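You operate a simulated robot arm through the tools that you are given. There is no shell and no other tool. Be economical: measure what you need, move in short steps, check, and stop when the job is done.

Carry out the task below with a simulated robot arm. There is one attempt and no reset: what you move stays moved.

TASK
Put things in order on the top of the wide steel table. At the end: the white ticket (marked "tart") from the top of the wide steel table is on the white plate; the brown bottle from the top of the wide steel table stands where the green sponge cake stood; the green sponge cake from the top of the wide steel table stands on top of the flat cover; the jar from the top of the wide steel table stands where the white ticket stood; whatever was shut is shut again. Leave all else as you found it, and nothing knocked over.

The check looks at the end state, three seconds after you hand in, the way a careful person would. Anything else that was tipped, shoved, dropped, spilled or broken makes it a failure. Lids that push on must go on centred and level and be pressed home; caps that screw on are set level and turned clockwise until they are tight.

THE ROBOT
A 7-joint arm with a two-finger parallel gripper, fixed in place. Base frame: the origin is at the foot of the arm, x ahead of it, y to its left, z up; the work surface is at about z = 0. Readings come in m, degrees, newtons and seconds.
With the tool pointing down near the work surface it reaches from about 0.24 to 0.62 m from the base axis. Its first joint turns from -66.0 to 66.0 degrees. Payload 2.6 kg.
The TCP is the grasp point between the finger pads, 0.03 m short of the fingertips. In the tool frame z runs along the fingers and y along their closing line. The gripper opens to 0.094 m. The fingers are 0.028 m wide and 0.01 m thick; the gripper's body (0.05 by 0.096 m) begins 0.055 m behind the TCP.
Orientation is that of the tool frame in the base frame, as a unit quaternion [w, x, y, z]. With the fingers straight down and closing along the base's y, the tool's x points along the base's -x, its y along +y and its z along -z.

THE INTERFACE
- The arm moves only by the tool nudge_tool. Its argument "rows" is one flat list of numbers, 7 for each row, row after row: the opening in per cent of the stroke, from 0 (shut) to 100 (fully open), then the shift along the tool's x, y, z in m, then the turn, a rotation vector about the tool's x, y, z in degrees. In form: [fingers, dx, dy, dz, wx, wy, wz, fingers, dx, dy, dz, wx, wy, wz, ...]. A call has 1 to 10 rows; each row is the pose to reach, as a shift and turn from the pose commanded when the call began, along the tool's axes at that moment. Rows are played at 5 a second. More than 0.05 m and 8.6 degrees between two rows, or a gripper value outside its range, and nothing of the call is played. A pose out of reach is approached as far as the arm can. The call stops where the force on the tool passes 40 N (or 10 N more than at its start, if that is more) or the arm is blocked; 0.2 s more then pass. Each finger travels about 0.072 m/s and halts on what it meets, pressing with about 25 N; the grip force reading is that of the motor and also rises with nothing between the fingers. The clock runs only during rows and for 0.2 s after the last one: add rows that repeat a pose to give the fingers time. The reply holds the time, the measured pose of the TCP, the force on the tool along the base axes, the opening and the grip force, in the units named above and with some noise, with the torque about the TCP (base axes, N m) and any sound that the robot's microphone picked up.
- Cameras (640 x 400 px; columns grow to the right, rows downward): "scene" is fixed at [0.0271, 0.4241, 0.5671]; the picture's right is [-0.84, -0.54, 0.00], its down [-0.30, 0.46, -0.84] and it looks along [0.46, -0.70, -0.55] (base axes); focal length 298 px, centre (320, 200). "wrist" rides on the gripper at [0.076, 0.014, -0.102] in the tool frame; the picture's right is [-0.18, 0.98, 0.00], its down [-0.75, -0.14, -0.64] and it looks along [-0.63, -0.12, 0.77] (tool axes); focal length 243 px, centre (320, 200). There is no depth. A picture from a camera that has moved, and an enlarged one, comes with that camera's place and axes in the base frame and with its lens.
- get_image(camera): a new picture of that camera. It takes no simulated time.
- zoom(camera, box): a new picture of the part [left, top, right, bottom] of that camera's present view, enlarged. It takes no simulated time.
- job_done(): hands the job in; it is judged then, once.

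Go step by step. Nothing tells you positions but the pictures and the camera data: compare them with the known pose of the tool, close in by small moves and look again before you grip or let go. The budget is 120 turns and 76 pictures, counting those below and the enlarged ones. Unless the task says otherwise, let go and move clear before handing in, and close with one line.

The tools are called after ">>>" by a JSON object that holds its "name" and its "arguments". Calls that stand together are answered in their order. nudge_tool: Moves the arm, as the interface text tells. Its arguments: {"type":"object","properties":{"rows":{"type":"array","items":{"type":"number"}}},"required":["rows"]} The other tools are called the same way: get_image (camera) takes a picture; zoom (camera, box) takes an enlarged picture of a part of a camera's view; job_done () hands the job in.

At the start:

```text
time_s: 0.0
tool_pos: [0.2838, -0.1948, 0.3535]
tool_rot: [0.0, 0.001, 1.0, 0.0]
ft_force: [0.8, -0.4, 0.0]
ft_torque: [-0.01, 0.0, 0.05]
gripper_width: 0.094
grasp_force: 0.0
```

scene: 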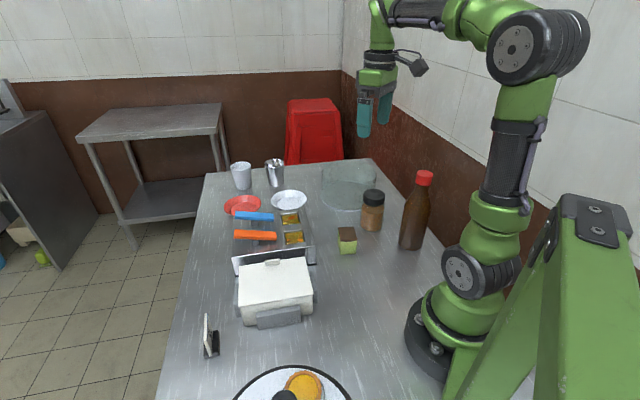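
wrist: 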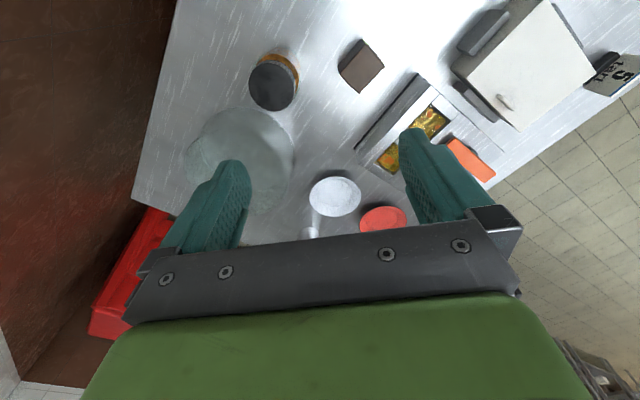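

I see a steel table with a ticket in a holder (lower left), a white box, a bottle, a jar, a green cake, plates and a glass dome. I'll look closer before I plan.

>>> {"name": "zoom", "arguments": {"camera": "scene", "box": [300, 140, 460, 260]}}

>>> {"name": "zoom", "arguments": {"camera": "scene", "box": [200, 140, 360, 260]}}

>>> {"name": "zoom", "arguments": {"camera": "scene", "box": [160, 240, 400, 400]}}

```text
3.33 times, centred on (380, 200) of scene
camera zoom: at [0.0271, 0.4241, 0.5671], right [-0.84, -0.54, 0.0], down [-0.3, 0.46, -0.84], along [0.46, -0.7, -0.55], focal length 992 px, centre (120, 200)
```

zoom: 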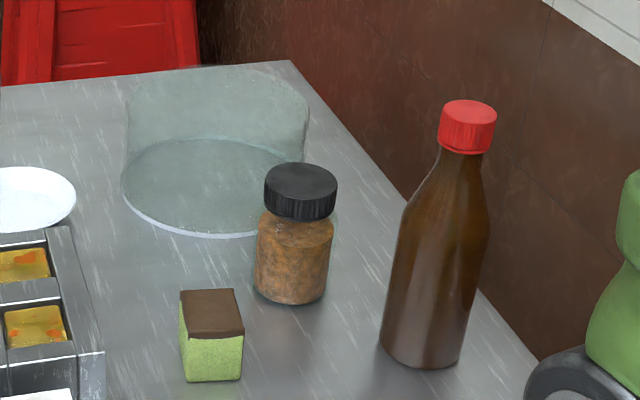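

```text
3.33 times, centred on (280, 200) of scene
camera zoom: at [0.0271, 0.4241, 0.5671], right [-0.84, -0.54, 0.0], down [-0.3, 0.46, -0.84], along [0.46, -0.7, -0.55], focal length 992 px, centre (453, 200)
```

zoom: 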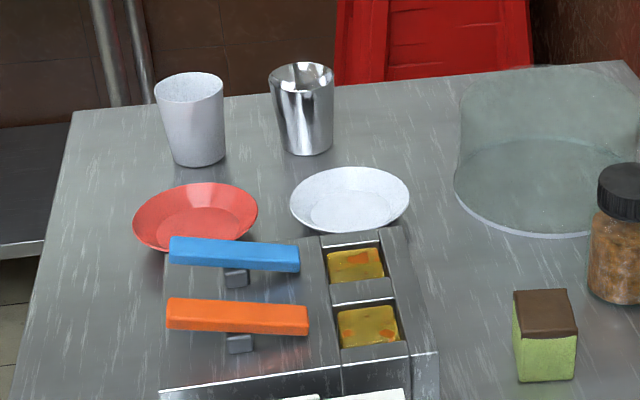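

```text
2.50 times, centred on (280, 320) of scene
camera zoom: at [0.0271, 0.4241, 0.5671], right [-0.84, -0.54, 0.0], down [-0.3, 0.46, -0.84], along [0.46, -0.7, -0.55], focal length 744 px, centre (420, -100)
```

zoom: 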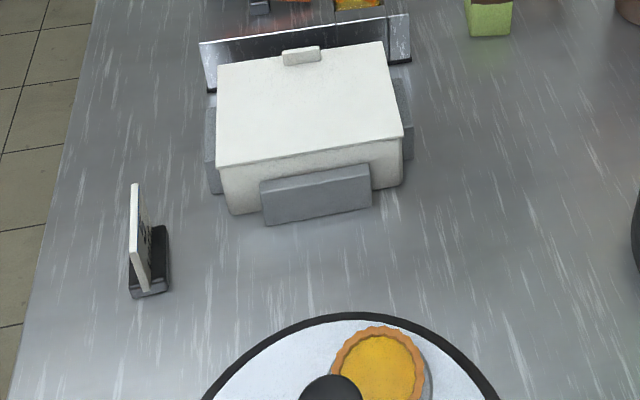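

Cake is roughly at (0.30,-0.12), jar (0.295,-0.27), bottle (0.16,-0.245), ticket (0.39,0.26). I'll move the arm high over to the left side to see the covered plate.

>>> {"name": "nudge_tool", "arguments": {"rows": [100, 0, 0.045, 0, 0, 0, 0, 100, 0, 0.09, 0, 0, 0, 0, 100, 0, 0.135, 0, 0, 0, 0, 100, 0, 0.18, 0, 0, 0, 0, 100, 0, 0.225, 0, 0, 0, 0, 100, 0, 0.27, 0, 0, 0, 0, 100, 0, 0.315, 0, 0, 0, 0, 100, 0.02, 0.355, 0, 0, 0, 0, 100, 0.04, 0.395, 0, 0, 0, 0, 100, 0.04, 0.395, 0, 0, 0, 0]}}

>>> {"name": "get_image", "arguments": {"camera": "wrist"}}

>>> {"name": "get_image", "arguments": {"camera": "scene"}}

```text
time_s: 2.2
tool_pos: [0.2461, 0.1994, 0.3571]
tool_rot: [0.0, 0.002, 1.0, 0.001]
ft_force: [0.4, 0.3, -0.7]
ft_torque: [0.04, -0.01, 0.01]
gripper_width: 0.094
grasp_force: 0.1
```

```text
70 pictures are left
camera wrist: at [0.1713, 0.2137, 0.4591], right [0.18, 0.98, 0.0], down [0.75, -0.14, 0.64], along [0.63, -0.12, -0.77], focal length 243 px, centre (320, 200)
```

wrist: 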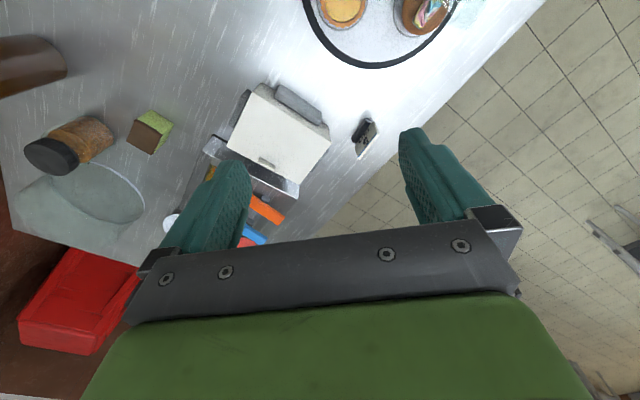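

```text
69 pictures are left
```

scene: 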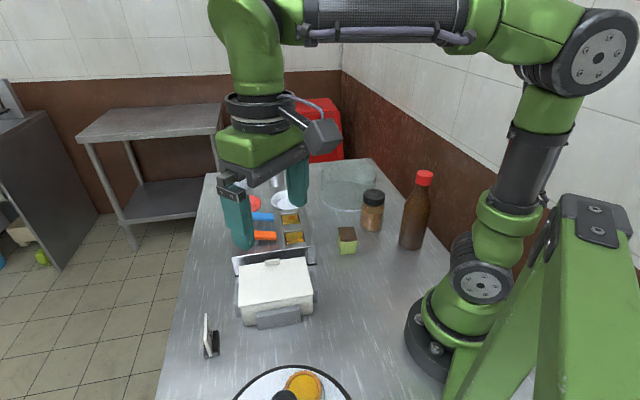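

The plate with the black rim holds a tart and another pastry, at the image's edge. I'll turn the wrist so the camera looks toward +y.

>>> {"name": "nudge_tool", "arguments": {"rows": [100, 0, -0.005, 0, 0, 0, -8, 100, 0, -0.01, 0, 0, 0, -16, 100, 0, -0.015, 0, 0, 0, -24, 100, 0, -0.02, 0, 0, 0, -32, 100, 0, -0.025, 0, 0, 0, -40, 100, 0, -0.03, 0, 0, 0, -48, 100, 0, -0.035, 0, 0, 0, -56, 100, 0, -0.04, 0, 0, 0, -64, 100, 0, -0.045, 0, 0, 0, -72, 100, 0, -0.05, 0, 0, 0, -80]}}

>>> {"name": "get_image", "arguments": {"camera": "wrist"}}

```text
time_s: 4.4
tool_pos: [0.2462, 0.1508, 0.3548]
tool_rot: [-0.001, -0.644, 0.765, 0.0]
ft_force: [0.2, 0.1, 0.6]
ft_torque: [0.04, -0.02, 0.04]
gripper_width: 0.0942
grasp_force: 0.0
```

```text
68 pictures are left
camera wrist: at [0.2198, 0.076, 0.4569], right [-0.94, 0.35, 0.0], down [0.27, 0.72, 0.64], along [0.23, 0.6, -0.77], focal length 243 px, centre (320, 200)
```

wrist: 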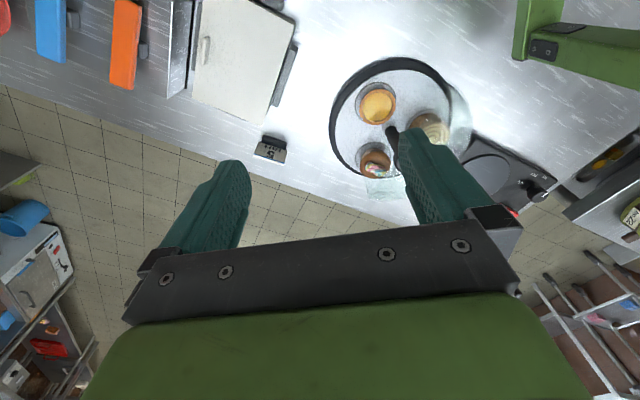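

>>> {"name": "zoom", "arguments": {"camera": "wrist", "box": [300, 30, 500, 220]}}

>>> {"name": "zoom", "arguments": {"camera": "wrist", "box": [60, 0, 320, 170]}}

```text
2.11 times, centred on (400, 125) of wrist
camera zoom: at [0.2198, 0.076, 0.4569], right [-0.94, 0.35, 0.0], down [0.27, 0.72, 0.64], along [0.23, 0.6, -0.77], focal length 511 px, centre (152, 358)
```

zoom: 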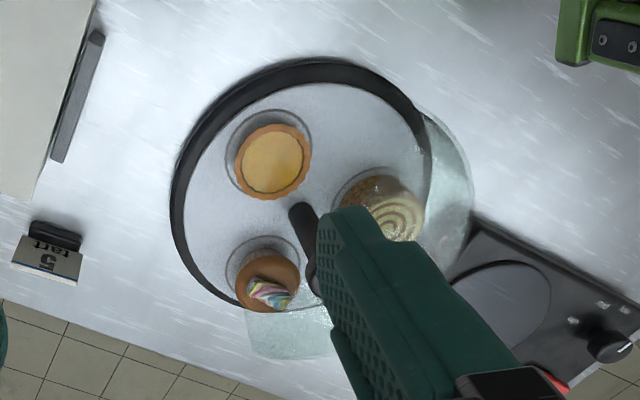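

```text
2.35 times, centred on (190, 85) of wrist
camera zoom: at [0.2198, 0.076, 0.4569], right [-0.94, 0.35, 0.0], down [0.27, 0.72, 0.64], along [0.23, 0.6, -0.77], focal length 571 px, centre (626, 471)
```

zoom: 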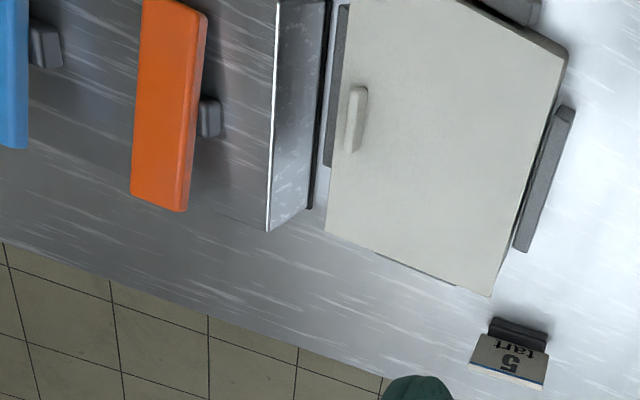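

The round display is a carousel with a glass wall; the small white dish beside the red one is likely "the white plate". Next I look at the rack, white box and glass item from above to identify the "flat cover".

>>> {"name": "nudge_tool", "arguments": {"rows": [100, 0.0229, -0.0142, -0.005, 0, 0, 8, 100, 0.0458, -0.0284, -0.01, 0, 0, 16, 100, 0.0687, -0.0426, -0.015, 0, 0, 24, 100, 0.0916, -0.0568, -0.02, 0, 0, 32, 100, 0.1145, -0.071, -0.025, 0, 0, 40, 100, 0.1374, -0.0852, -0.03, 0, 0, 48, 100, 0.1603, -0.0994, -0.035, 0, 0, 56, 100, 0.1832, -0.1136, -0.04, 0, 0, 64, 100, 0.2061, -0.1278, -0.045, 0, 0, 72, 100, 0.229, -0.142, -0.05, 0, 0, 80]}}

>>> {"name": "get_image", "arguments": {"camera": "wrist"}}

```text
time_s: 6.6
tool_pos: [0.344, -0.1018, 0.4039]
tool_rot: [0.0, 0.002, 1.0, 0.0]
ft_force: [-0.1, -0.5, 0.6]
ft_torque: [0.02, 0.02, 0.01]
gripper_width: 0.0941
grasp_force: 0.1
```

```text
65 pictures are left
camera wrist: at [0.2693, -0.0876, 0.5067], right [0.19, 0.98, 0.0], down [0.75, -0.14, 0.64], along [0.63, -0.12, -0.77], focal length 243 px, centre (320, 200)
```

wrist: 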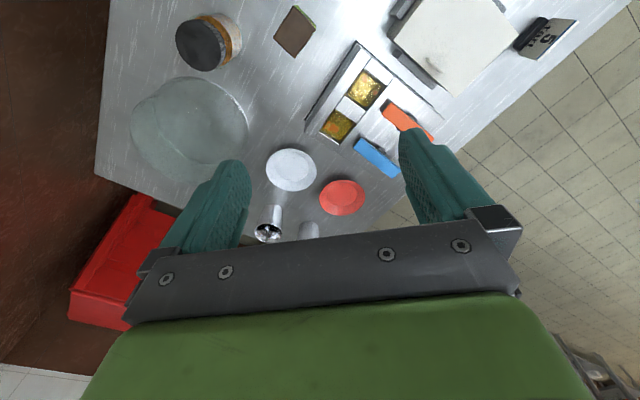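

>>> {"name": "zoom", "arguments": {"camera": "wrist", "box": [90, 0, 340, 200]}}

>>> {"name": "zoom", "arguments": {"camera": "wrist", "box": [290, 0, 590, 220]}}

```text
2.00 times, centred on (215, 100) of wrist
camera zoom: at [0.2693, -0.0876, 0.5067], right [0.19, 0.98, 0.0], down [0.75, -0.14, 0.64], along [0.63, -0.12, -0.77], focal length 485 px, centre (530, 400)
```

zoom: 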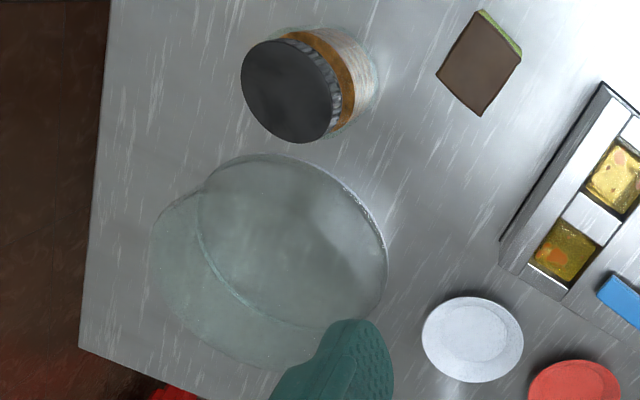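

```text
1.82 times, centred on (440, 110) of wrist
camera zoom: at [0.2693, -0.0876, 0.5067], right [0.19, 0.98, 0.0], down [0.75, -0.14, 0.64], along [0.63, -0.12, -0.77], focal length 441 px, centre (102, 364)
```

zoom: 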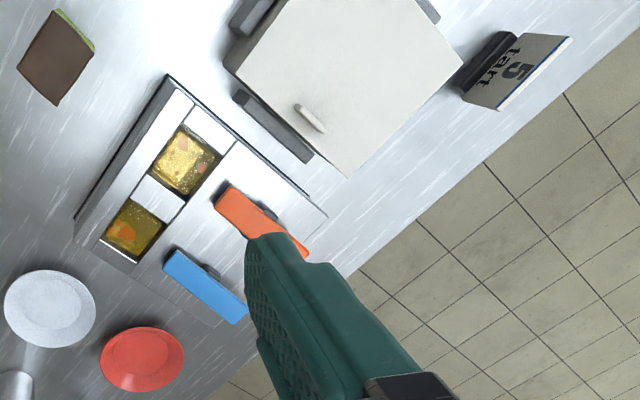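

The glass object near (0.43,-0.37) may be a flat-topped clear cover. I'll take a closer look at it.

>>> {"name": "nudge_tool", "arguments": {"rows": [100, 0, -0.04, 0.02, 0, 0, 0, 100, 0, -0.08, 0.04, 0, 0, 0, 100, 0, -0.12, 0.06, 0, 0, 0, 100, 0, -0.16, 0.08, 0, 0, 0, 100, 0, -0.2, 0.1, 0, 0, 0]}}

>>> {"name": "get_image", "arguments": {"camera": "wrist"}}

```text
time_s: 7.8
tool_pos: [0.3435, -0.3018, 0.304]
tool_rot: [0.001, 0.0, 1.0, -0.001]
ft_force: [0.2, 0.0, 0.0]
ft_torque: [0.0, -0.01, 0.0]
gripper_width: 0.0939
grasp_force: 0.2
```

```text
62 pictures are left
camera wrist: at [0.2684, -0.288, 0.4061], right [0.18, 0.98, 0.0], down [0.75, -0.14, 0.64], along [0.63, -0.12, -0.77], focal length 243 px, centre (320, 200)
```

wrist: 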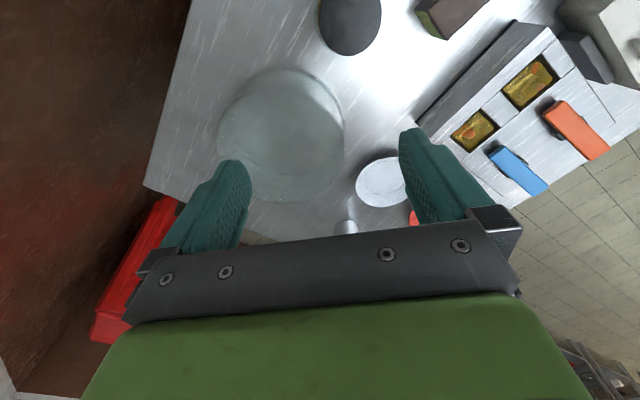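

>>> {"name": "zoom", "arguments": {"camera": "wrist", "box": [200, 50, 400, 220]}}

>>> {"name": "zoom", "arguments": {"camera": "scene", "box": [300, 150, 400, 220]}}

>>> {"name": "zoom", "arguments": {"camera": "scene", "box": [210, 230, 350, 400]}}

```text
2.35 times, centred on (300, 135) of wrist
camera zoom: at [0.2684, -0.288, 0.4061], right [0.18, 0.98, 0.0], down [0.75, -0.14, 0.64], along [0.63, -0.12, -0.77], focal length 571 px, centre (367, 353)
```

zoom: 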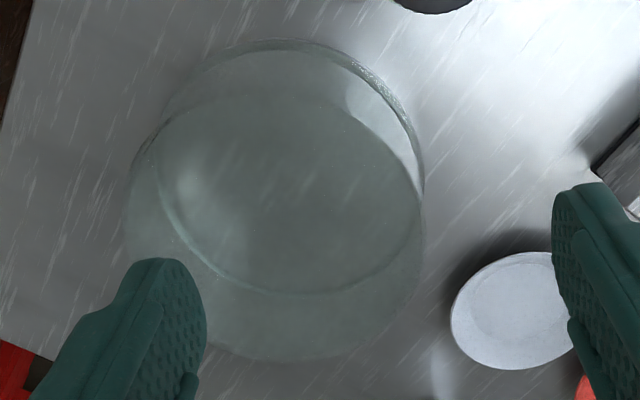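

```text
5.71 times, centred on (350, 185) of scene
camera zoom: at [0.027, 0.4241, 0.5671], right [-0.84, -0.54, 0.0], down [-0.3, 0.46, -0.84], along [0.46, -0.7, -0.55], focal length 1701 px, centre (149, 286)
```

zoom: 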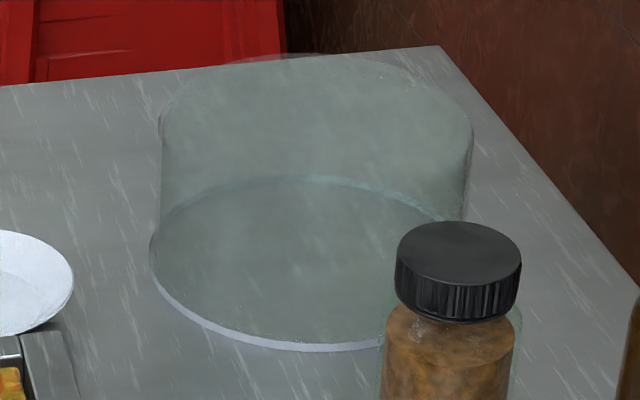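

```text
2.35 times, centred on (280, 315) of scene
camera zoom: at [0.027, 0.4241, 0.5671], right [-0.84, -0.54, 0.0], down [-0.3, 0.46, -0.84], along [0.46, -0.7, -0.55], focal length 700 px, centre (414, -71)
```

zoom: 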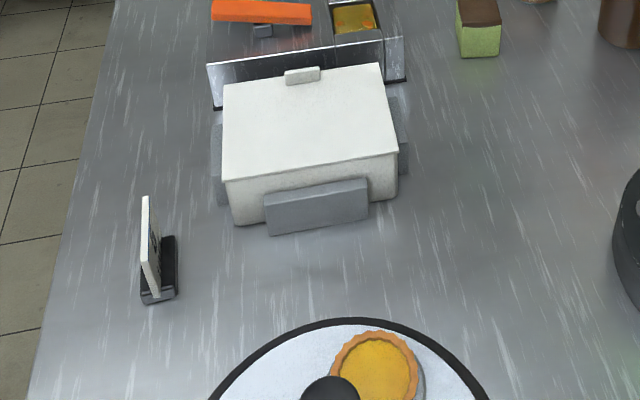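

The glass item is a closed, flat-topped cover with a flange, about 0.18 m wide and 0.095 m high. I'll start with the ticket: move over and look at it closely.

>>> {"name": "nudge_tool", "arguments": {"rows": [100, 0, 0.05, 0, 0, 0, 0, 100, 0, 0.1, 0, 0, 0, 0, 100, 0, 0.15, 0, 0, 0, 0, 100, 0, 0.2, 0, 0, 0, 0, 100, 0, 0.25, 0, 0, 0, 0, 100, 0, 0.3, 0, 0, 0, 0, 100, 0, 0.35, 0, 0, 0, 0, 100, 0, 0.4, 0, 0, 0, 0, 100, 0, 0.45, 0.03, 0, 0, 0, 100, 0, 0.5, 0.06, 0, 0, 0]}}

>>> {"name": "get_image", "arguments": {"camera": "wrist"}}

>>> {"name": "zoom", "arguments": {"camera": "scene", "box": [180, 300, 250, 370]}}

```text
refused: row 9 steps farther than a row can; nothing moved
```

```text
58 pictures are left
camera wrist: at [0.2684, -0.288, 0.4061], right [0.18, 0.98, 0.0], down [0.75, -0.14, 0.64], along [0.63, -0.12, -0.77], focal length 243 px, centre (320, 200)
```

wrist: 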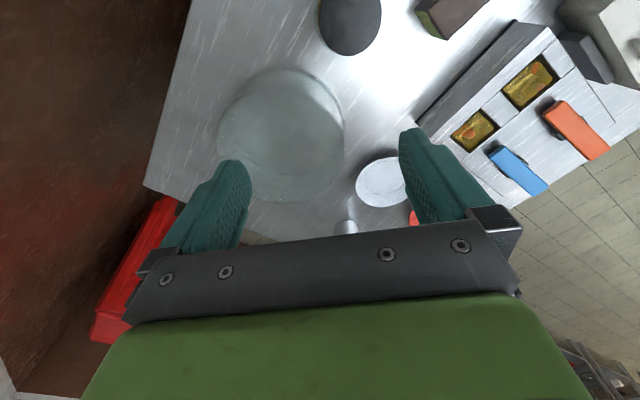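

```text
5.71 times, centred on (215, 335) of scene
camera zoom: at [0.027, 0.4241, 0.5671], right [-0.84, -0.54, 0.0], down [-0.3, 0.46, -0.84], along [0.46, -0.7, -0.55], focal length 1701 px, centre (920, -571)
```

zoom: 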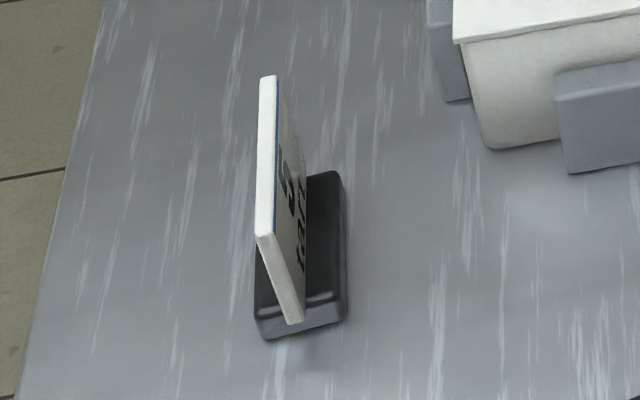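

That call was refused on step size, so I'll redo it with smaller steps.

>>> {"name": "nudge_tool", "arguments": {"rows": [100, 0, 0.049, 0, 0, 0, 0, 100, 0, 0.098, 0, 0, 0, 0, 100, 0, 0.147, 0, 0, 0, 0, 100, 0, 0.196, 0, 0, 0, 0, 100, 0, 0.245, 0, 0, 0, 0, 100, 0, 0.294, 0, 0, 0, 0, 100, 0, 0.343, 0, 0, 0, 0, 100, 0, 0.392, 0, 0, 0, 0, 100, 0, 0.44, 0.01, 0, 0, 0, 100, 0, 0.485, 0.03, 0, 0, 0]}}

>>> {"name": "zoom", "arguments": {"camera": "wrist", "box": [240, 0, 540, 188]}}

```text
time_s: 10.0
tool_pos: [0.3459, 0.1863, 0.2739]
tool_rot: [0.001, 0.001, 1.0, 0.0]
ft_force: [-0.7, -0.2, 0.5]
ft_torque: [0.02, 0.02, 0.0]
gripper_width: 0.0938
grasp_force: 0.0
```

```text
2.13 times, centred on (390, 94) of wrist
camera zoom: at [0.2696, 0.1995, 0.3774], right [0.19, 0.98, 0.0], down [0.75, -0.14, 0.64], along [0.63, -0.12, -0.77], focal length 516 px, centre (171, 426)
```

zoom: 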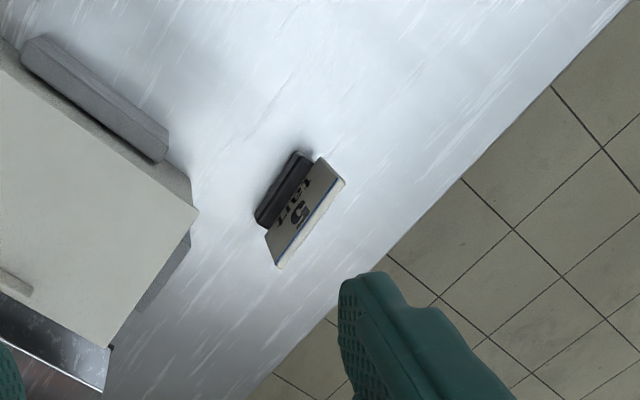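

The ticket stands at about (0.395, 0.262), its top at 0.05 m, its long axis at about -43°. I'll turn the gripper so it closes along that axis and hover above it.

>>> {"name": "nudge_tool", "arguments": {"rows": [100, -0.0083, 0.0126, 0.0257, 0, 0, -7.8, 100, -0.0167, 0.0252, 0.05, 0, 0, -15.6, 100, -0.025, 0.0378, 0.077, 0, 0, -23.5, 100, -0.0333, 0.0504, 0.1, 0, 0, -31.3, 100, -0.0417, 0.063, 0.128, 0, 0, -39.2, 100, -0.05, 0.0757, 0.154, 0, 0, -47]}}

>>> {"name": "get_image", "arguments": {"camera": "wrist"}}

>>> {"name": "zoom", "arguments": {"camera": "scene", "box": [150, 260, 310, 360]}}

```text
time_s: 11.4
tool_pos: [0.3971, 0.2602, 0.1224]
tool_rot: [0.001, -0.4, 0.917, 0.0]
ft_force: [0.8, 0.5, 1.0]
ft_torque: [-0.03, -0.01, 0.01]
gripper_width: 0.0937
grasp_force: 0.0
```

```text
55 pictures are left
camera wrist: at [0.336, 0.2135, 0.2238], right [-0.59, 0.8, 0.0], down [0.62, 0.46, 0.64], along [0.52, 0.38, -0.77], focal length 243 px, centre (320, 200)
```

wrist: 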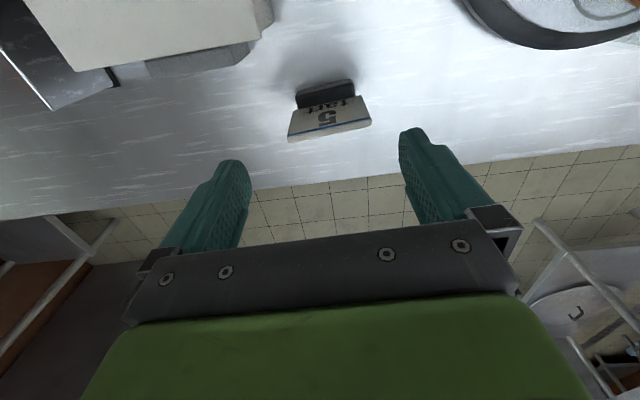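

```text
4.00 times, centred on (230, 310) of scene
camera zoom: at [0.027, 0.4241, 0.5671], right [-0.84, -0.54, 0.0], down [-0.3, 0.46, -0.84], along [0.46, -0.7, -0.55], focal length 1191 px, centre (680, -240)
```

zoom: 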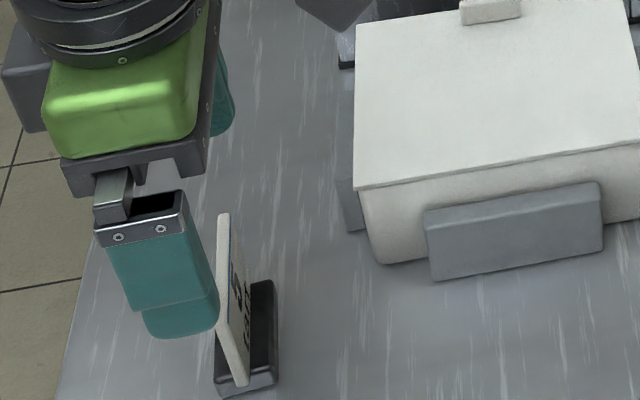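

The ticket lines up with the gripper; only a 5 mm shift along the closing line is needed. I'll descend, then close.

>>> {"name": "nudge_tool", "arguments": {"rows": [100, 0, 0.005, 0.025, 0, 0, 0, 100, 0, 0.005, 0.05, 0, 0, 0, 100, 0, 0.005, 0.07, 0, 0, 0, 100, 0, 0.005, 0.07, 0, 0, 0]}}

>>> {"name": "zoom", "arguments": {"camera": "scene", "box": [150, 260, 310, 360]}}

>>> {"name": "get_image", "arguments": {"camera": "wrist"}}

```text
time_s: 12.4
tool_pos: [0.3925, 0.2631, 0.051]
tool_rot: [0.0, -0.399, 0.917, 0.0]
ft_force: [0.1, -0.2, 0.3]
ft_torque: [-0.02, 0.01, -0.02]
gripper_width: 0.0943
grasp_force: 0.0
```

```text
4.00 times, centred on (230, 310) of scene
camera zoom: at [0.0271, 0.4241, 0.5671], right [-0.84, -0.54, 0.0], down [-0.3, 0.46, -0.84], along [0.46, -0.7, -0.55], focal length 1191 px, centre (680, -240)
```

zoom: 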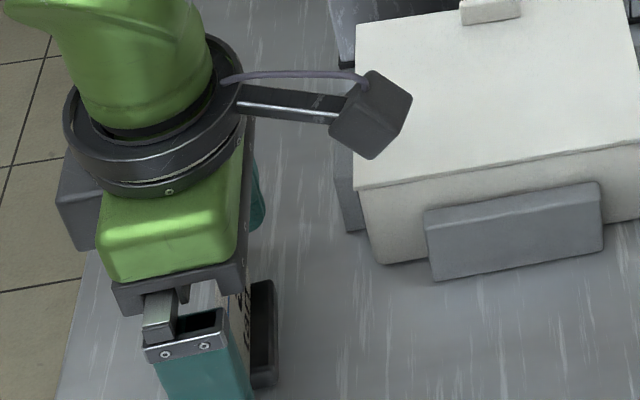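

```text
52 pictures are left
camera wrist: at [0.3316, 0.2159, 0.1527], right [-0.59, 0.81, 0.0], down [0.62, 0.45, 0.64], along [0.52, 0.38, -0.77], focal length 243 px, centre (320, 200)
```

wrist: 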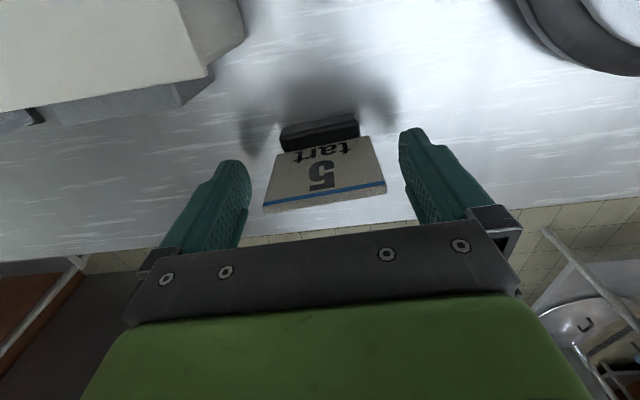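

The ticket sits centred between the fingers. Closing now.

>>> {"name": "nudge_tool", "arguments": {"rows": [40, 0, 0, 0, 0, 0, 0, 40, 0, 0, 0, 0, 0, 0, 40, 0, 0, 0, 0, 0, 0, 40, 0, 0, 0, 0, 0, 0]}}

```text
time_s: 13.4
tool_pos: [0.393, 0.2636, 0.0509]
tool_rot: [0.0, -0.398, 0.917, 0.001]
ft_force: [0.3, -0.9, -0.3]
ft_torque: [-0.01, -0.01, 0.01]
gripper_width: 0.0593
grasp_force: 24.8
```

Held (0.059 m wide). Lifting straight up, then turning back and moving toward the white plate.

>>> {"name": "nudge_tool", "arguments": {"rows": [40, 0, 0, -0.04, 0, 0, 0, 40, 0, 0, -0.09, 0, 0, 0, 40, 0, 0, -0.14, 0, 0, 0, 40, 0, 0, -0.18, 0, 0, 0, 40, 0.0154, -0.0274, -0.18, 0, 0, 7.8, 40, 0.0309, -0.0548, -0.18, 0, 0, 15.6, 40, 0.0463, -0.0822, -0.18, 0, 0, 23.5, 40, 0.0618, -0.1097, -0.18, 0, 0, 31.3, 40, 0.0772, -0.137, -0.18, 0, 0, 39.2, 40, 0.0927, -0.1645, -0.18, 0, 0, 47]}}

```text
time_s: 15.6
tool_pos: [0.4502, 0.0828, 0.2307]
tool_rot: [0.0, 0.002, 1.0, 0.001]
ft_force: [-0.2, -0.3, -1.1]
ft_torque: [-0.02, -0.01, 0.01]
gripper_width: 0.0596
grasp_force: 24.9
```

Now over to near the white plate, staying high, and check.

>>> {"name": "nudge_tool", "arguments": {"rows": [40, -0.01, -0.042, 0, 0, 0, 0, 40, -0.02, -0.084, 0, 0, 0, 0, 40, -0.03, -0.126, 0, 0, 0, 0, 40, -0.04, -0.168, 0, 0, 0, 0, 40, -0.05, -0.21, 0, 0, 0, 0, 40, -0.06, -0.252, 0, 0, 0, 0, 40, -0.07, -0.293, 0, 0, 0, 0, 40, -0.07, -0.293, 0.03, 0, 0, 0]}}

>>> {"name": "get_image", "arguments": {"camera": "wrist"}}

>>> {"name": "zoom", "arguments": {"camera": "scene", "box": [200, 120, 360, 220]}}

```text
time_s: 17.4
tool_pos: [0.5204, -0.2105, 0.2019]
tool_rot: [0.0, 0.0, 1.0, 0.001]
ft_force: [0.0, -0.1, -0.7]
ft_torque: [0.0, -0.02, 0.01]
gripper_width: 0.0595
grasp_force: 25.5
```

```text
51 pictures are left
camera wrist: at [0.4448, -0.1968, 0.304], right [0.18, 0.98, 0.0], down [0.75, -0.14, 0.64], along [0.63, -0.12, -0.77], focal length 243 px, centre (320, 200)
```

wrist: 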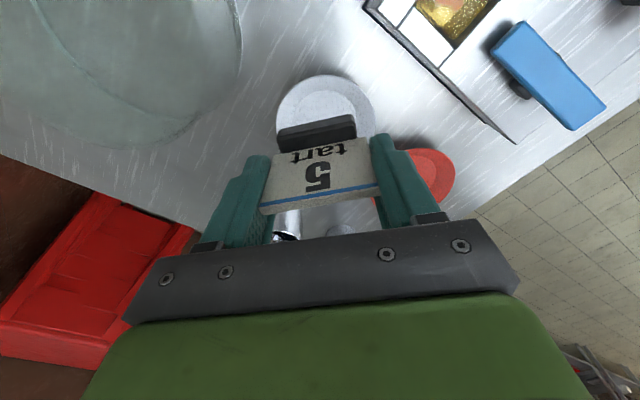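

```text
4.00 times, centred on (280, 170) of scene
camera zoom: at [0.0271, 0.4241, 0.5671], right [-0.84, -0.54, 0.0], down [-0.3, 0.46, -0.84], along [0.46, -0.7, -0.55], focal length 1191 px, centre (480, 320)
```

zoom: 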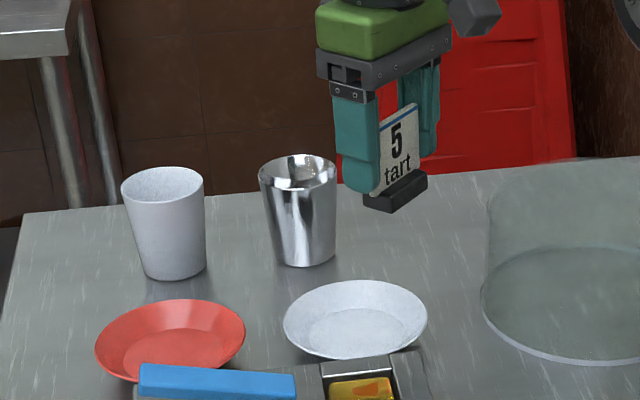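

Dish centre is about (0.57,-0.214), inner floor radius about 0.039. I'll bring the foot over it, lower to just above, and check.

>>> {"name": "nudge_tool", "arguments": {"rows": [40, -0.028, -0.003, 0.02, 0, 0, 0, 40, -0.055, -0.003, 0.05, 0, 0, 0, 40, -0.055, -0.003, 0.09, 0, 0, 0, 40, -0.055, -0.003, 0.12, 0, 0, 0, 40, -0.055, -0.003, 0.12, 0, 0, 0]}}

>>> {"name": "get_image", "arguments": {"camera": "wrist"}}

>>> {"name": "zoom", "arguments": {"camera": "scene", "box": [220, 130, 340, 220]}}

```text
time_s: 18.6
tool_pos: [0.5786, -0.2124, 0.0809]
tool_rot: [-0.001, 0.0, 1.0, 0.002]
ft_force: [0.2, -0.3, -1.0]
ft_torque: [-0.01, -0.01, 0.01]
gripper_width: 0.0592
grasp_force: 25.4
out of reach, approached as far as the arm can: row 2, 4, 5
```

```text
49 pictures are left
camera wrist: at [0.504, -0.2004, 0.1839], right [0.18, 0.98, 0.0], down [0.75, -0.14, 0.64], along [0.63, -0.12, -0.77], focal length 243 px, centre (320, 200)
```

wrist: 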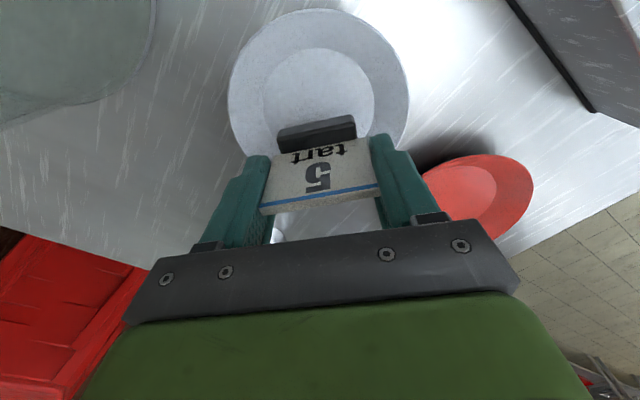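

```text
4.44 times, centred on (280, 175) of scene
camera zoom: at [0.0271, 0.4241, 0.5671], right [-0.84, -0.54, 0.0], down [-0.3, 0.46, -0.84], along [0.46, -0.7, -0.55], focal length 1323 px, centre (498, 311)
```

zoom: 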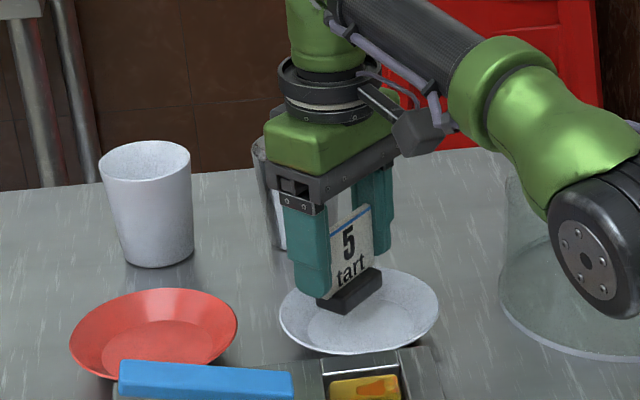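

The foot is centred over the dish floor within a few mm. Lowering gently.

>>> {"name": "nudge_tool", "arguments": {"rows": [40, 0.001, 0, 0.009, 0, 0, 0, 40, 0.002, 0, 0.018, 0, 0, 0, 40, 0.002, 0, 0.018, 0, 0, 0]}}

```text
time_s: 19.4
tool_pos: [0.5793, -0.2164, 0.0633]
tool_rot: [0.0, -0.001, 1.0, 0.0]
ft_force: [0.0, 0.6, -1.0]
ft_torque: [0.0, -0.01, 0.01]
gripper_width: 0.0592
grasp_force: 25.0
out of reach, approached as far as the arm can: row 2, 3
```

>>> {"name": "nudge_tool", "arguments": {"rows": [40, 0.005, 0.002, 0.003, 0, 0, 0, 40, 0.005, 0.002, 0.006, 0, 0, 0, 40, 0.005, 0.002, 0.006, 0, 0, 0]}}

>>> {"name": "zoom", "arguments": {"camera": "scene", "box": [250, 150, 330, 220]}}

```text
time_s: 20.2
tool_pos: [0.5808, -0.2167, 0.0595]
tool_rot: [0.001, 0.0, 1.0, 0.0]
ft_force: [-1.9, -0.7, 11.2]
ft_torque: [0.02, 0.16, 0.02]
gripper_width: 0.0596
grasp_force: 25.1
out of reach, approached as far as the arm can: row 1, 2, 3
```

```text
5.71 times, centred on (290, 185) of scene
camera zoom: at [0.027, 0.4241, 0.5671], right [-0.84, -0.54, 0.0], down [-0.3, 0.46, -0.84], along [0.46, -0.7, -0.55], focal length 1701 px, centre (491, 286)
```

zoom: 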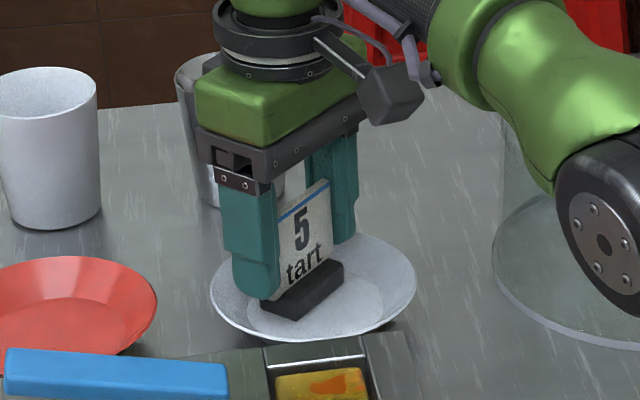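

Contact with the dish floor (11 N). Opening a little to release.

>>> {"name": "nudge_tool", "arguments": {"rows": [68, 0, 0, 0, 0, 0, 0, 75, 0, 0, 0, 0, 0, 0, 75, 0, 0, 0, 0, 0, 0]}}

>>> {"name": "get_image", "arguments": {"camera": "wrist"}}

```text
time_s: 21.0
tool_pos: [0.5806, -0.2151, 0.0573]
tool_rot: [0.0, 0.0, 1.0, 0.001]
ft_force: [-0.8, 0.4, 0.0]
ft_torque: [0.0, -0.02, 0.04]
gripper_width: 0.0705
grasp_force: 0.2
```

```text
46 pictures are left
camera wrist: at [0.5055, -0.2022, 0.1599], right [0.18, 0.98, 0.0], down [0.76, -0.14, 0.64], along [0.63, -0.12, -0.77], focal length 243 px, centre (320, 200)
```

wrist: 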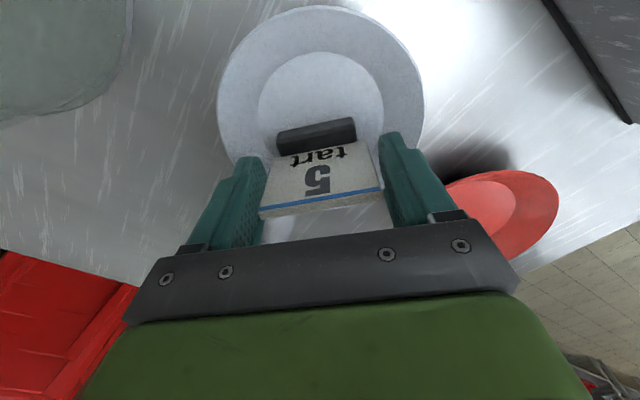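

Ticket stands on the dish floor. I rise straight up, then move toward the jar.

>>> {"name": "nudge_tool", "arguments": {"rows": [75, 0, 0, -0.02, 0, 0, 0, 75, 0, 0, -0.05, 0, 0, 0, 75, 0, 0, -0.09, 0, 0, 0, 75, 0.02, 0, -0.13, 0, 0, 0, 75, 0.05, 0, -0.165, 0, 0, 0, 80, 0.09, 0, -0.19, 0, 0, 0, 90, 0.135, -0.01, -0.2, 0, 0, 0, 100, 0.18, -0.02, -0.2, 0, 0, 0, 100, 0.22, -0.03, -0.2, 0, 0, 0, 100, 0.26, -0.04, -0.2, 0, 0, 0]}}

>>> {"name": "get_image", "arguments": {"camera": "scene"}}

>>> {"name": "get_image", "arguments": {"camera": "wrist"}}

```text
time_s: 23.2
tool_pos: [0.4223, -0.3589, 0.2953]
tool_rot: [0.0, -0.001, 1.0, 0.002]
ft_force: [0.4, 0.2, 0.1]
ft_torque: [-0.05, 0.0, 0.03]
gripper_width: 0.0938
grasp_force: 0.1
out of reach, approached as far as the arm can: row 2, 3, 4, 5, 6, 7, 8, 9, 10
```

```text
45 pictures are left
```

scene: 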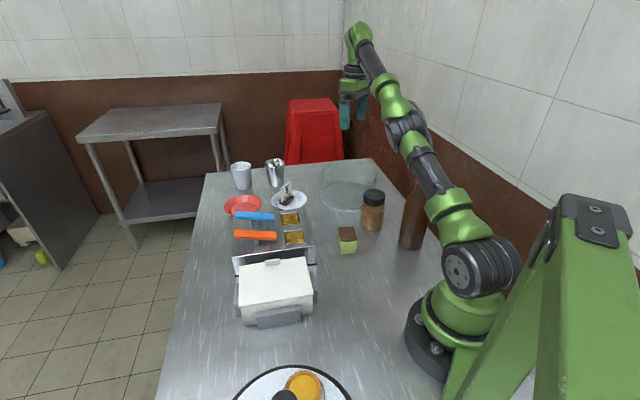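

```text
44 pictures are left
camera wrist: at [0.3465, -0.3473, 0.3969], right [0.18, 0.98, 0.0], down [0.75, -0.14, 0.64], along [0.63, -0.11, -0.77], focal length 243 px, centre (320, 200)
```

wrist: 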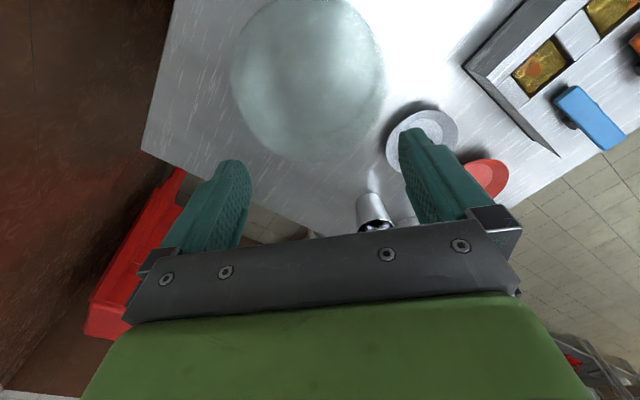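

The arm drifted into an awkward posture (it was at its reach limit). I'll check the arm's clearance to the bottle and the ticket before moving on.

>>> {"name": "zoom", "arguments": {"camera": "scene", "box": [240, 60, 540, 280]}}

```text
1.82 times, centred on (390, 170) of scene
camera zoom: at [0.0269, 0.4243, 0.5671], right [-0.84, -0.55, 0.0], down [-0.3, 0.46, -0.84], along [0.46, -0.7, -0.55], focal length 541 px, centre (193, 254)
```

zoom: 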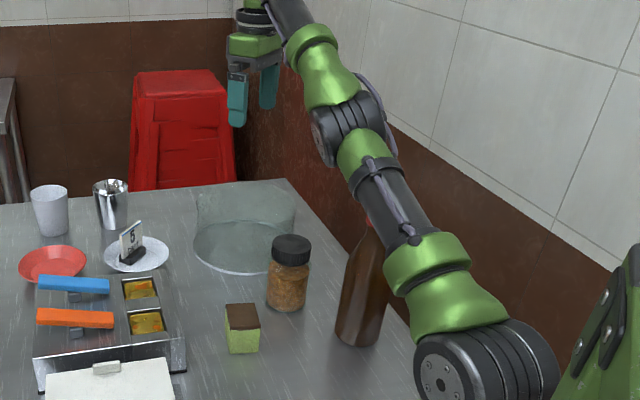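

The ticket stands fine and the bottle is untouched, though the upper arm is close to it. I'll move up and toward the centre in small steps to recover a normal posture.

>>> {"name": "nudge_tool", "arguments": {"rows": [100, 0, 0.03, -0.03, 0, 0, 0, 100, 0, 0.06, -0.06, 0, 0, 0]}}

```text
time_s: 23.8
tool_pos: [0.42, -0.3025, 0.3556]
tool_rot: [0.001, 0.0, 1.0, 0.0]
ft_force: [0.9, -0.7, 0.0]
ft_torque: [0.03, 0.0, -0.01]
gripper_width: 0.0941
grasp_force: 0.0
out of reach, approached as far as the arm can: row 1
```

>>> {"name": "nudge_tool", "arguments": {"rows": [100, 0, 0.04, 0, 0, 0, 0, 100, 0, 0.08, 0, 0, 0, 0, 100, 0, 0.12, 0, 0, 0, 0, 100, 0.03, 0.16, 0, 0, 0, 0, 100, 0.06, 0.2, 0, 0, 0, 0, 100, 0.09, 0.23, 0, 0, 0, 0]}}

>>> {"name": "get_image", "arguments": {"camera": "scene"}}

```text
time_s: 25.2
tool_pos: [0.333, -0.0729, 0.3541]
tool_rot: [0.0, 0.0, 1.0, 0.0]
ft_force: [-0.1, 0.2, -0.2]
ft_torque: [0.0, 0.0, 0.03]
gripper_width: 0.0938
grasp_force: 0.1
```

```text
42 pictures are left
```

scene: 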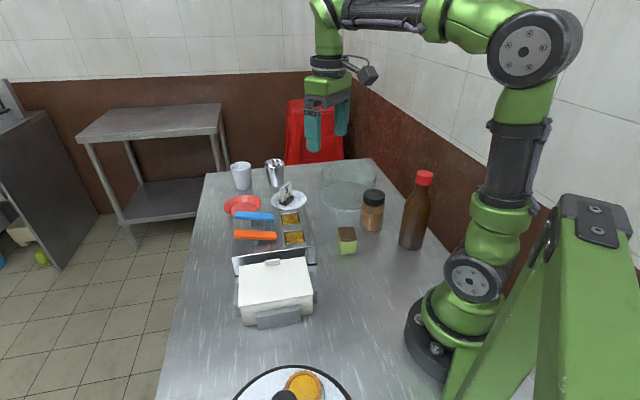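

Posture is normal again. The jar is at about (0.290,-0.257), 0.12 tall, body 0.069 wide; I'll approach with the wrist turned so the camera keeps clear of the bottle.

>>> {"name": "nudge_tool", "arguments": {"rows": [100, 0.0043, -0.0184, 0, 0, 0, 8.5, 100, 0.0086, -0.0368, 0, 0, 0, 17, 100, 0.0129, -0.0552, 0, 0, 0, 25.5, 100, 0.0172, -0.0736, 0, 0, 0, 34, 100, 0.0215, -0.092, 0, 0, 0, 42.5, 100, 0.0258, -0.1104, 0, 0, 0, 51, 100, 0.03, -0.129, 0.03, 0, 0, 59.5, 100, 0.0344, -0.147, 0.06, 0, 0, 68, 100, 0.0387, -0.1656, 0.09, 0, 0, 76.5, 100, 0.043, -0.184, 0.12, 0, 0, 85]}}

>>> {"name": "get_image", "arguments": {"camera": "wrist"}}

>>> {"name": "zoom", "arguments": {"camera": "scene", "box": [310, 110, 470, 260]}}

```text
time_s: 27.4
tool_pos: [0.2868, -0.2581, 0.2328]
tool_rot: [0.001, 0.677, 0.736, 0.0]
ft_force: [-0.4, -0.1, 0.6]
ft_torque: [0.0, 0.01, -0.03]
gripper_width: 0.0939
grasp_force: 0.0
```

```text
41 pictures are left
camera wrist: at [0.2961, -0.1823, 0.3345], right [0.99, -0.1, 0.0], down [-0.08, -0.76, 0.64], along [-0.06, -0.64, -0.77], focal length 243 px, centre (320, 200)
```

wrist: 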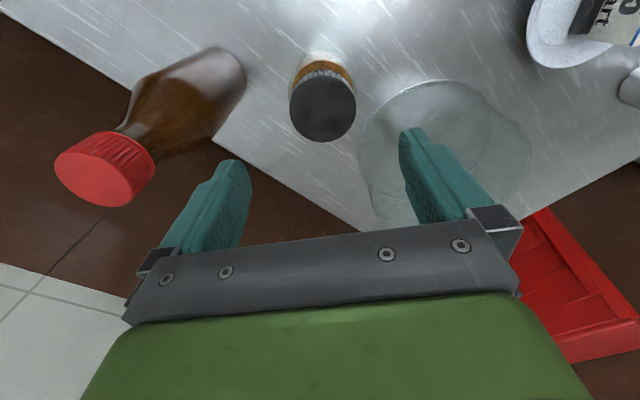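

```text
2.67 times, centred on (390, 185) of scene
camera zoom: at [0.027, 0.4241, 0.5671], right [-0.84, -0.54, 0.0], down [-0.3, 0.46, -0.84], along [0.46, -0.7, -0.55], focal length 794 px, centre (133, 240)
```

zoom: 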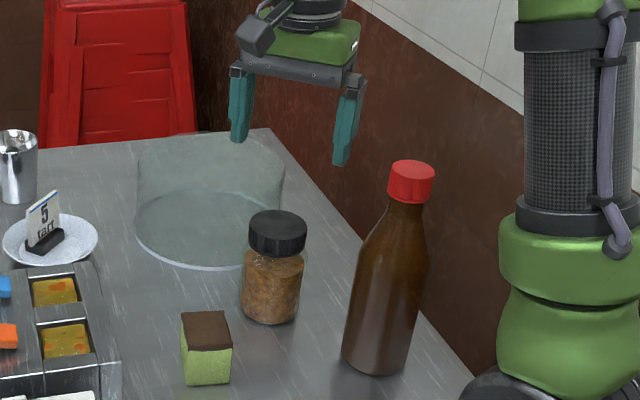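

Jar cap is centred at about (0.292,-0.255). Small correction, then descend to just above the cap and check.

>>> {"name": "nudge_tool", "arguments": {"rows": [100, 0.0022, 0.0049, 0.03, 0, 0, 0, 100, 0.0022, 0.0049, 0.07, 0, 0, 0, 100, 0.0022, 0.0049, 0.07, 0, 0, 0]}}

>>> {"name": "get_image", "arguments": {"camera": "wrist"}}

```text
time_s: 28.2
tool_pos: [0.2883, -0.2554, 0.162]
tool_rot: [0.0, 0.676, 0.737, 0.001]
ft_force: [0.0, 0.4, 0.0]
ft_torque: [-0.02, 0.02, 0.03]
gripper_width: 0.0942
grasp_force: 0.0
```

```text
39 pictures are left
camera wrist: at [0.2984, -0.1799, 0.2642], right [1.0, -0.1, 0.0], down [-0.08, -0.76, 0.64], along [-0.06, -0.64, -0.77], focal length 243 px, centre (320, 200)
```

wrist: 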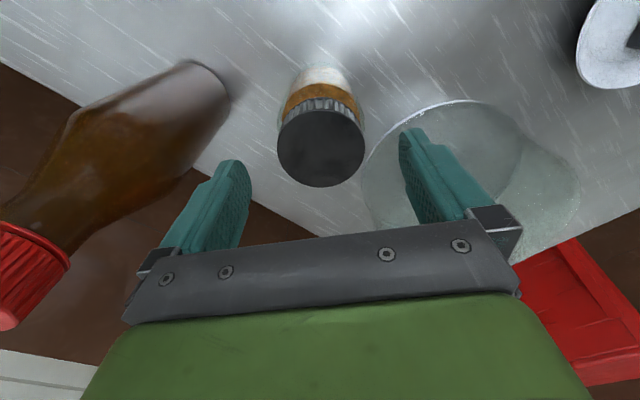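

Centred. Descending to the grasp height.

>>> {"name": "nudge_tool", "arguments": {"rows": [100, 0, 0.002, 0.03, 0, 0, 0, 100, 0, 0.002, 0.06, 0, 0, 0, 100, 0, 0.002, 0.084, 0, 0, 0, 100, 0, 0.002, 0.084, 0, 0, 0, 50, 0, 0.002, 0.084, 0, 0, 0, 50, 0, 0.002, 0.084, 0, 0, 0, 50, 0, 0.002, 0.084, 0, 0, 0]}}

>>> {"name": "zoom", "arguments": {"camera": "scene", "box": [310, 130, 440, 260]}}

```text
time_s: 29.8
tool_pos: [0.2931, -0.2553, 0.0785]
tool_rot: [0.001, 0.676, 0.737, 0.0]
ft_force: [0.4, 0.2, -0.3]
ft_torque: [0.02, 0.01, -0.02]
gripper_width: 0.0743
grasp_force: 25.6
```

```text
3.08 times, centred on (375, 195) of scene
camera zoom: at [0.0271, 0.4241, 0.5671], right [-0.84, -0.54, 0.0], down [-0.3, 0.46, -0.84], along [0.46, -0.7, -0.55], focal length 916 px, centre (151, 215)
```

zoom: 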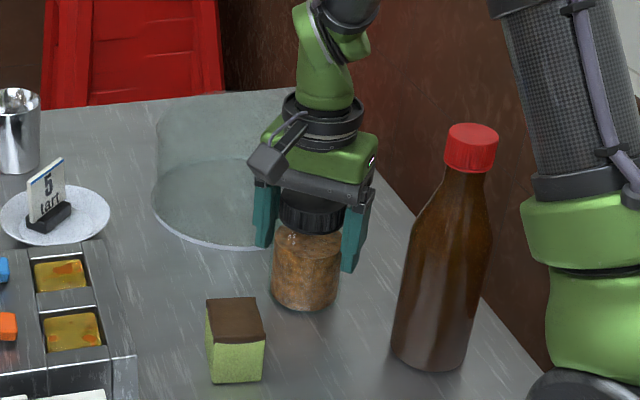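

Jar held (0.074 m). Lifting straight up and starting toward the ticket's old spot.

>>> {"name": "nudge_tool", "arguments": {"rows": [50, 0, 0, -0.04, 0, 0, 0, 50, 0, 0, -0.085, 0, 0, 0, 50, 0, 0, -0.13, 0, 0, 0, 50, 0, 0, -0.18, 0, 0, 0, 50, 0.04, 0, -0.18, 0, 0, 0, 50, 0.08, 0, -0.18, 0, 0, 0]}}

>>> {"name": "nudge_tool", "arguments": {"rows": [50, 0.0425, 0.014, 0, 0, 0, -8.5, 50, 0.085, 0.028, 0, 0, 0, -17, 50, 0.1275, 0.042, 0, 0, 0, -25.5, 50, 0.17, 0.056, 0, 0, 0, -34, 50, 0.2125, 0.07, 0, 0, 0, -42.5, 50, 0.255, 0.084, 0, 0, 0, -51, 50, 0.2975, 0.098, 0, 0, 0, -59.5, 50, 0.34, 0.112, 0, 0, 0, -68, 50, 0.3825, 0.126, 0, 0, 0, -76.5, 50, 0.425, 0.14, 0, 0, 0, -85]}}

>>> {"name": "get_image", "arguments": {"camera": "scene"}}

```text
time_s: 31.2
tool_pos: [0.2858, -0.1766, 0.2586]
tool_rot: [0.0, 0.676, 0.737, 0.0]
ft_force: [0.6, 0.6, -2.8]
ft_torque: [0.05, -0.04, 0.01]
gripper_width: 0.0744
grasp_force: 24.8
```

```text
time_s: 33.4
tool_pos: [0.3901, 0.2627, 0.2588]
tool_rot: [0.0, -0.001, 1.0, 0.001]
ft_force: [-0.4, -0.7, -4.1]
ft_torque: [0.01, 0.03, 0.01]
gripper_width: 0.0745
grasp_force: 24.6
```

```text
37 pictures are left
```

scene: 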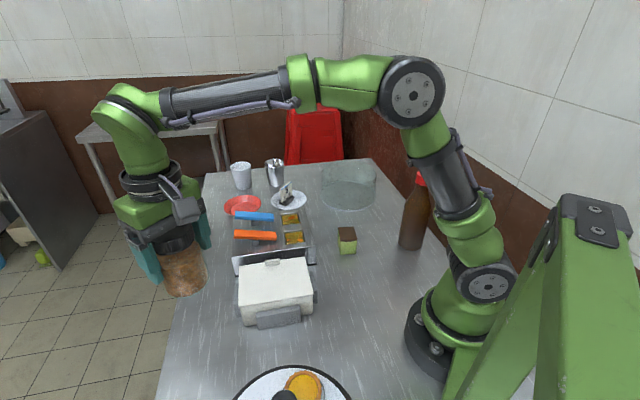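

Jar is over the ticket's old spot. Small correction, lowering to just above the table.

>>> {"name": "nudge_tool", "arguments": {"rows": [50, 0.001, -0.003, 0.04, 0, 0, 0, 50, 0.001, -0.003, 0.085, 0, 0, 0, 50, 0.001, -0.003, 0.13, 0, 0, 0, 50, 0.001, -0.003, 0.16, 0, 0, 0, 50, 0.001, -0.003, 0.174, 0, 0, 0, 50, 0.001, -0.003, 0.174, 0, 0, 0]}}

>>> {"name": "nudge_tool", "arguments": {"rows": [50, 0, 0, 0.003, 0, 0, 0, 50, 0, 0, 0.006, 0, 0, 0, 50, 0, 0, 0.006, 0, 0, 0]}}

>>> {"name": "zoom", "arguments": {"camera": "scene", "box": [150, 230, 290, 370]}}

```text
time_s: 34.8
tool_pos: [0.3867, 0.2585, 0.0845]
tool_rot: [0.001, 0.001, 1.0, 0.0]
ft_force: [-0.4, 0.7, -3.0]
ft_torque: [-0.01, 0.03, 0.03]
gripper_width: 0.0744
grasp_force: 24.4
```

```text
time_s: 35.6
tool_pos: [0.3878, 0.2584, 0.0788]
tool_rot: [0.0, 0.0, 1.0, 0.0]
ft_force: [0.1, -0.3, -3.2]
ft_torque: [-0.01, 0.05, -0.01]
gripper_width: 0.0742
grasp_force: 25.0
```

```text
2.86 times, centred on (220, 300) of scene
camera zoom: at [0.0271, 0.4241, 0.5671], right [-0.84, -0.54, 0.0], down [-0.3, 0.46, -0.84], along [0.46, -0.7, -0.55], focal length 851 px, centre (606, -86)
```

zoom: 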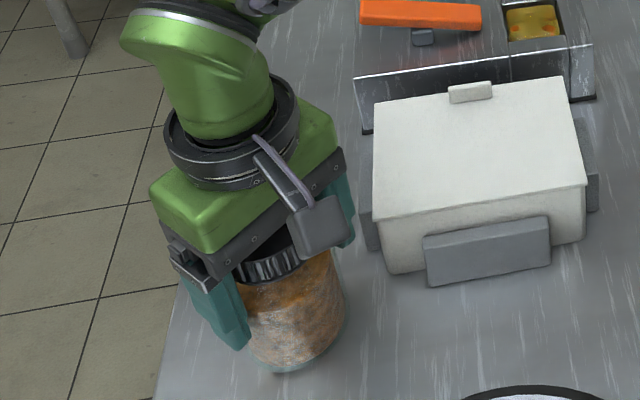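

Almost down; no contact yet. Two more millimetres.

>>> {"name": "nudge_tool", "arguments": {"rows": [50, 0, 0, 0.001, 0, 0, 0, 50, 0, 0, 0.002, 0, 0, 0, 50, 0, 0, 0.002, 0, 0, 0]}}

```text
time_s: 36.4
tool_pos: [0.3878, 0.2568, 0.0773]
tool_rot: [0.001, 0.001, 1.0, 0.001]
ft_force: [-4.6, -2.1, 12.5]
ft_torque: [-0.16, 0.3, -0.09]
gripper_width: 0.0743
grasp_force: 24.7
```

Contact with the table. Opening and rising straight up.

>>> {"name": "nudge_tool", "arguments": {"rows": [90, 0, 0, 0, 0, 0, 0, 100, 0, 0, 0, 0, 0, 0, 100, 0, 0, 0, 0, 0, 0, 100, 0, 0, -0.03, 0, 0, 0, 100, 0, 0, -0.07, 0, 0, 0, 100, 0, 0, -0.12, 0, 0, 0, 100, 0, 0, -0.17, 0, 0, 0, 100, 0, -0.02, -0.21, 0, 0, 0]}}

>>> {"name": "get_image", "arguments": {"camera": "scene"}}

```text
time_s: 38.2
tool_pos: [0.3881, 0.2376, 0.2863]
tool_rot: [0.0, 0.0, 1.0, 0.0]
ft_force: [-0.1, -0.3, 0.2]
ft_torque: [0.02, 0.01, -0.01]
gripper_width: 0.0941
grasp_force: 0.1
```

```text
35 pictures are left
```

scene: 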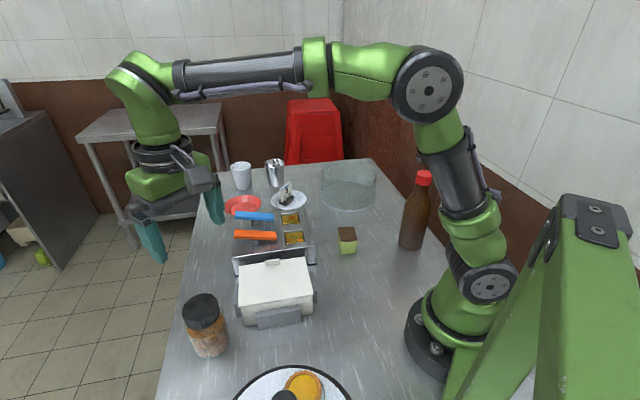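

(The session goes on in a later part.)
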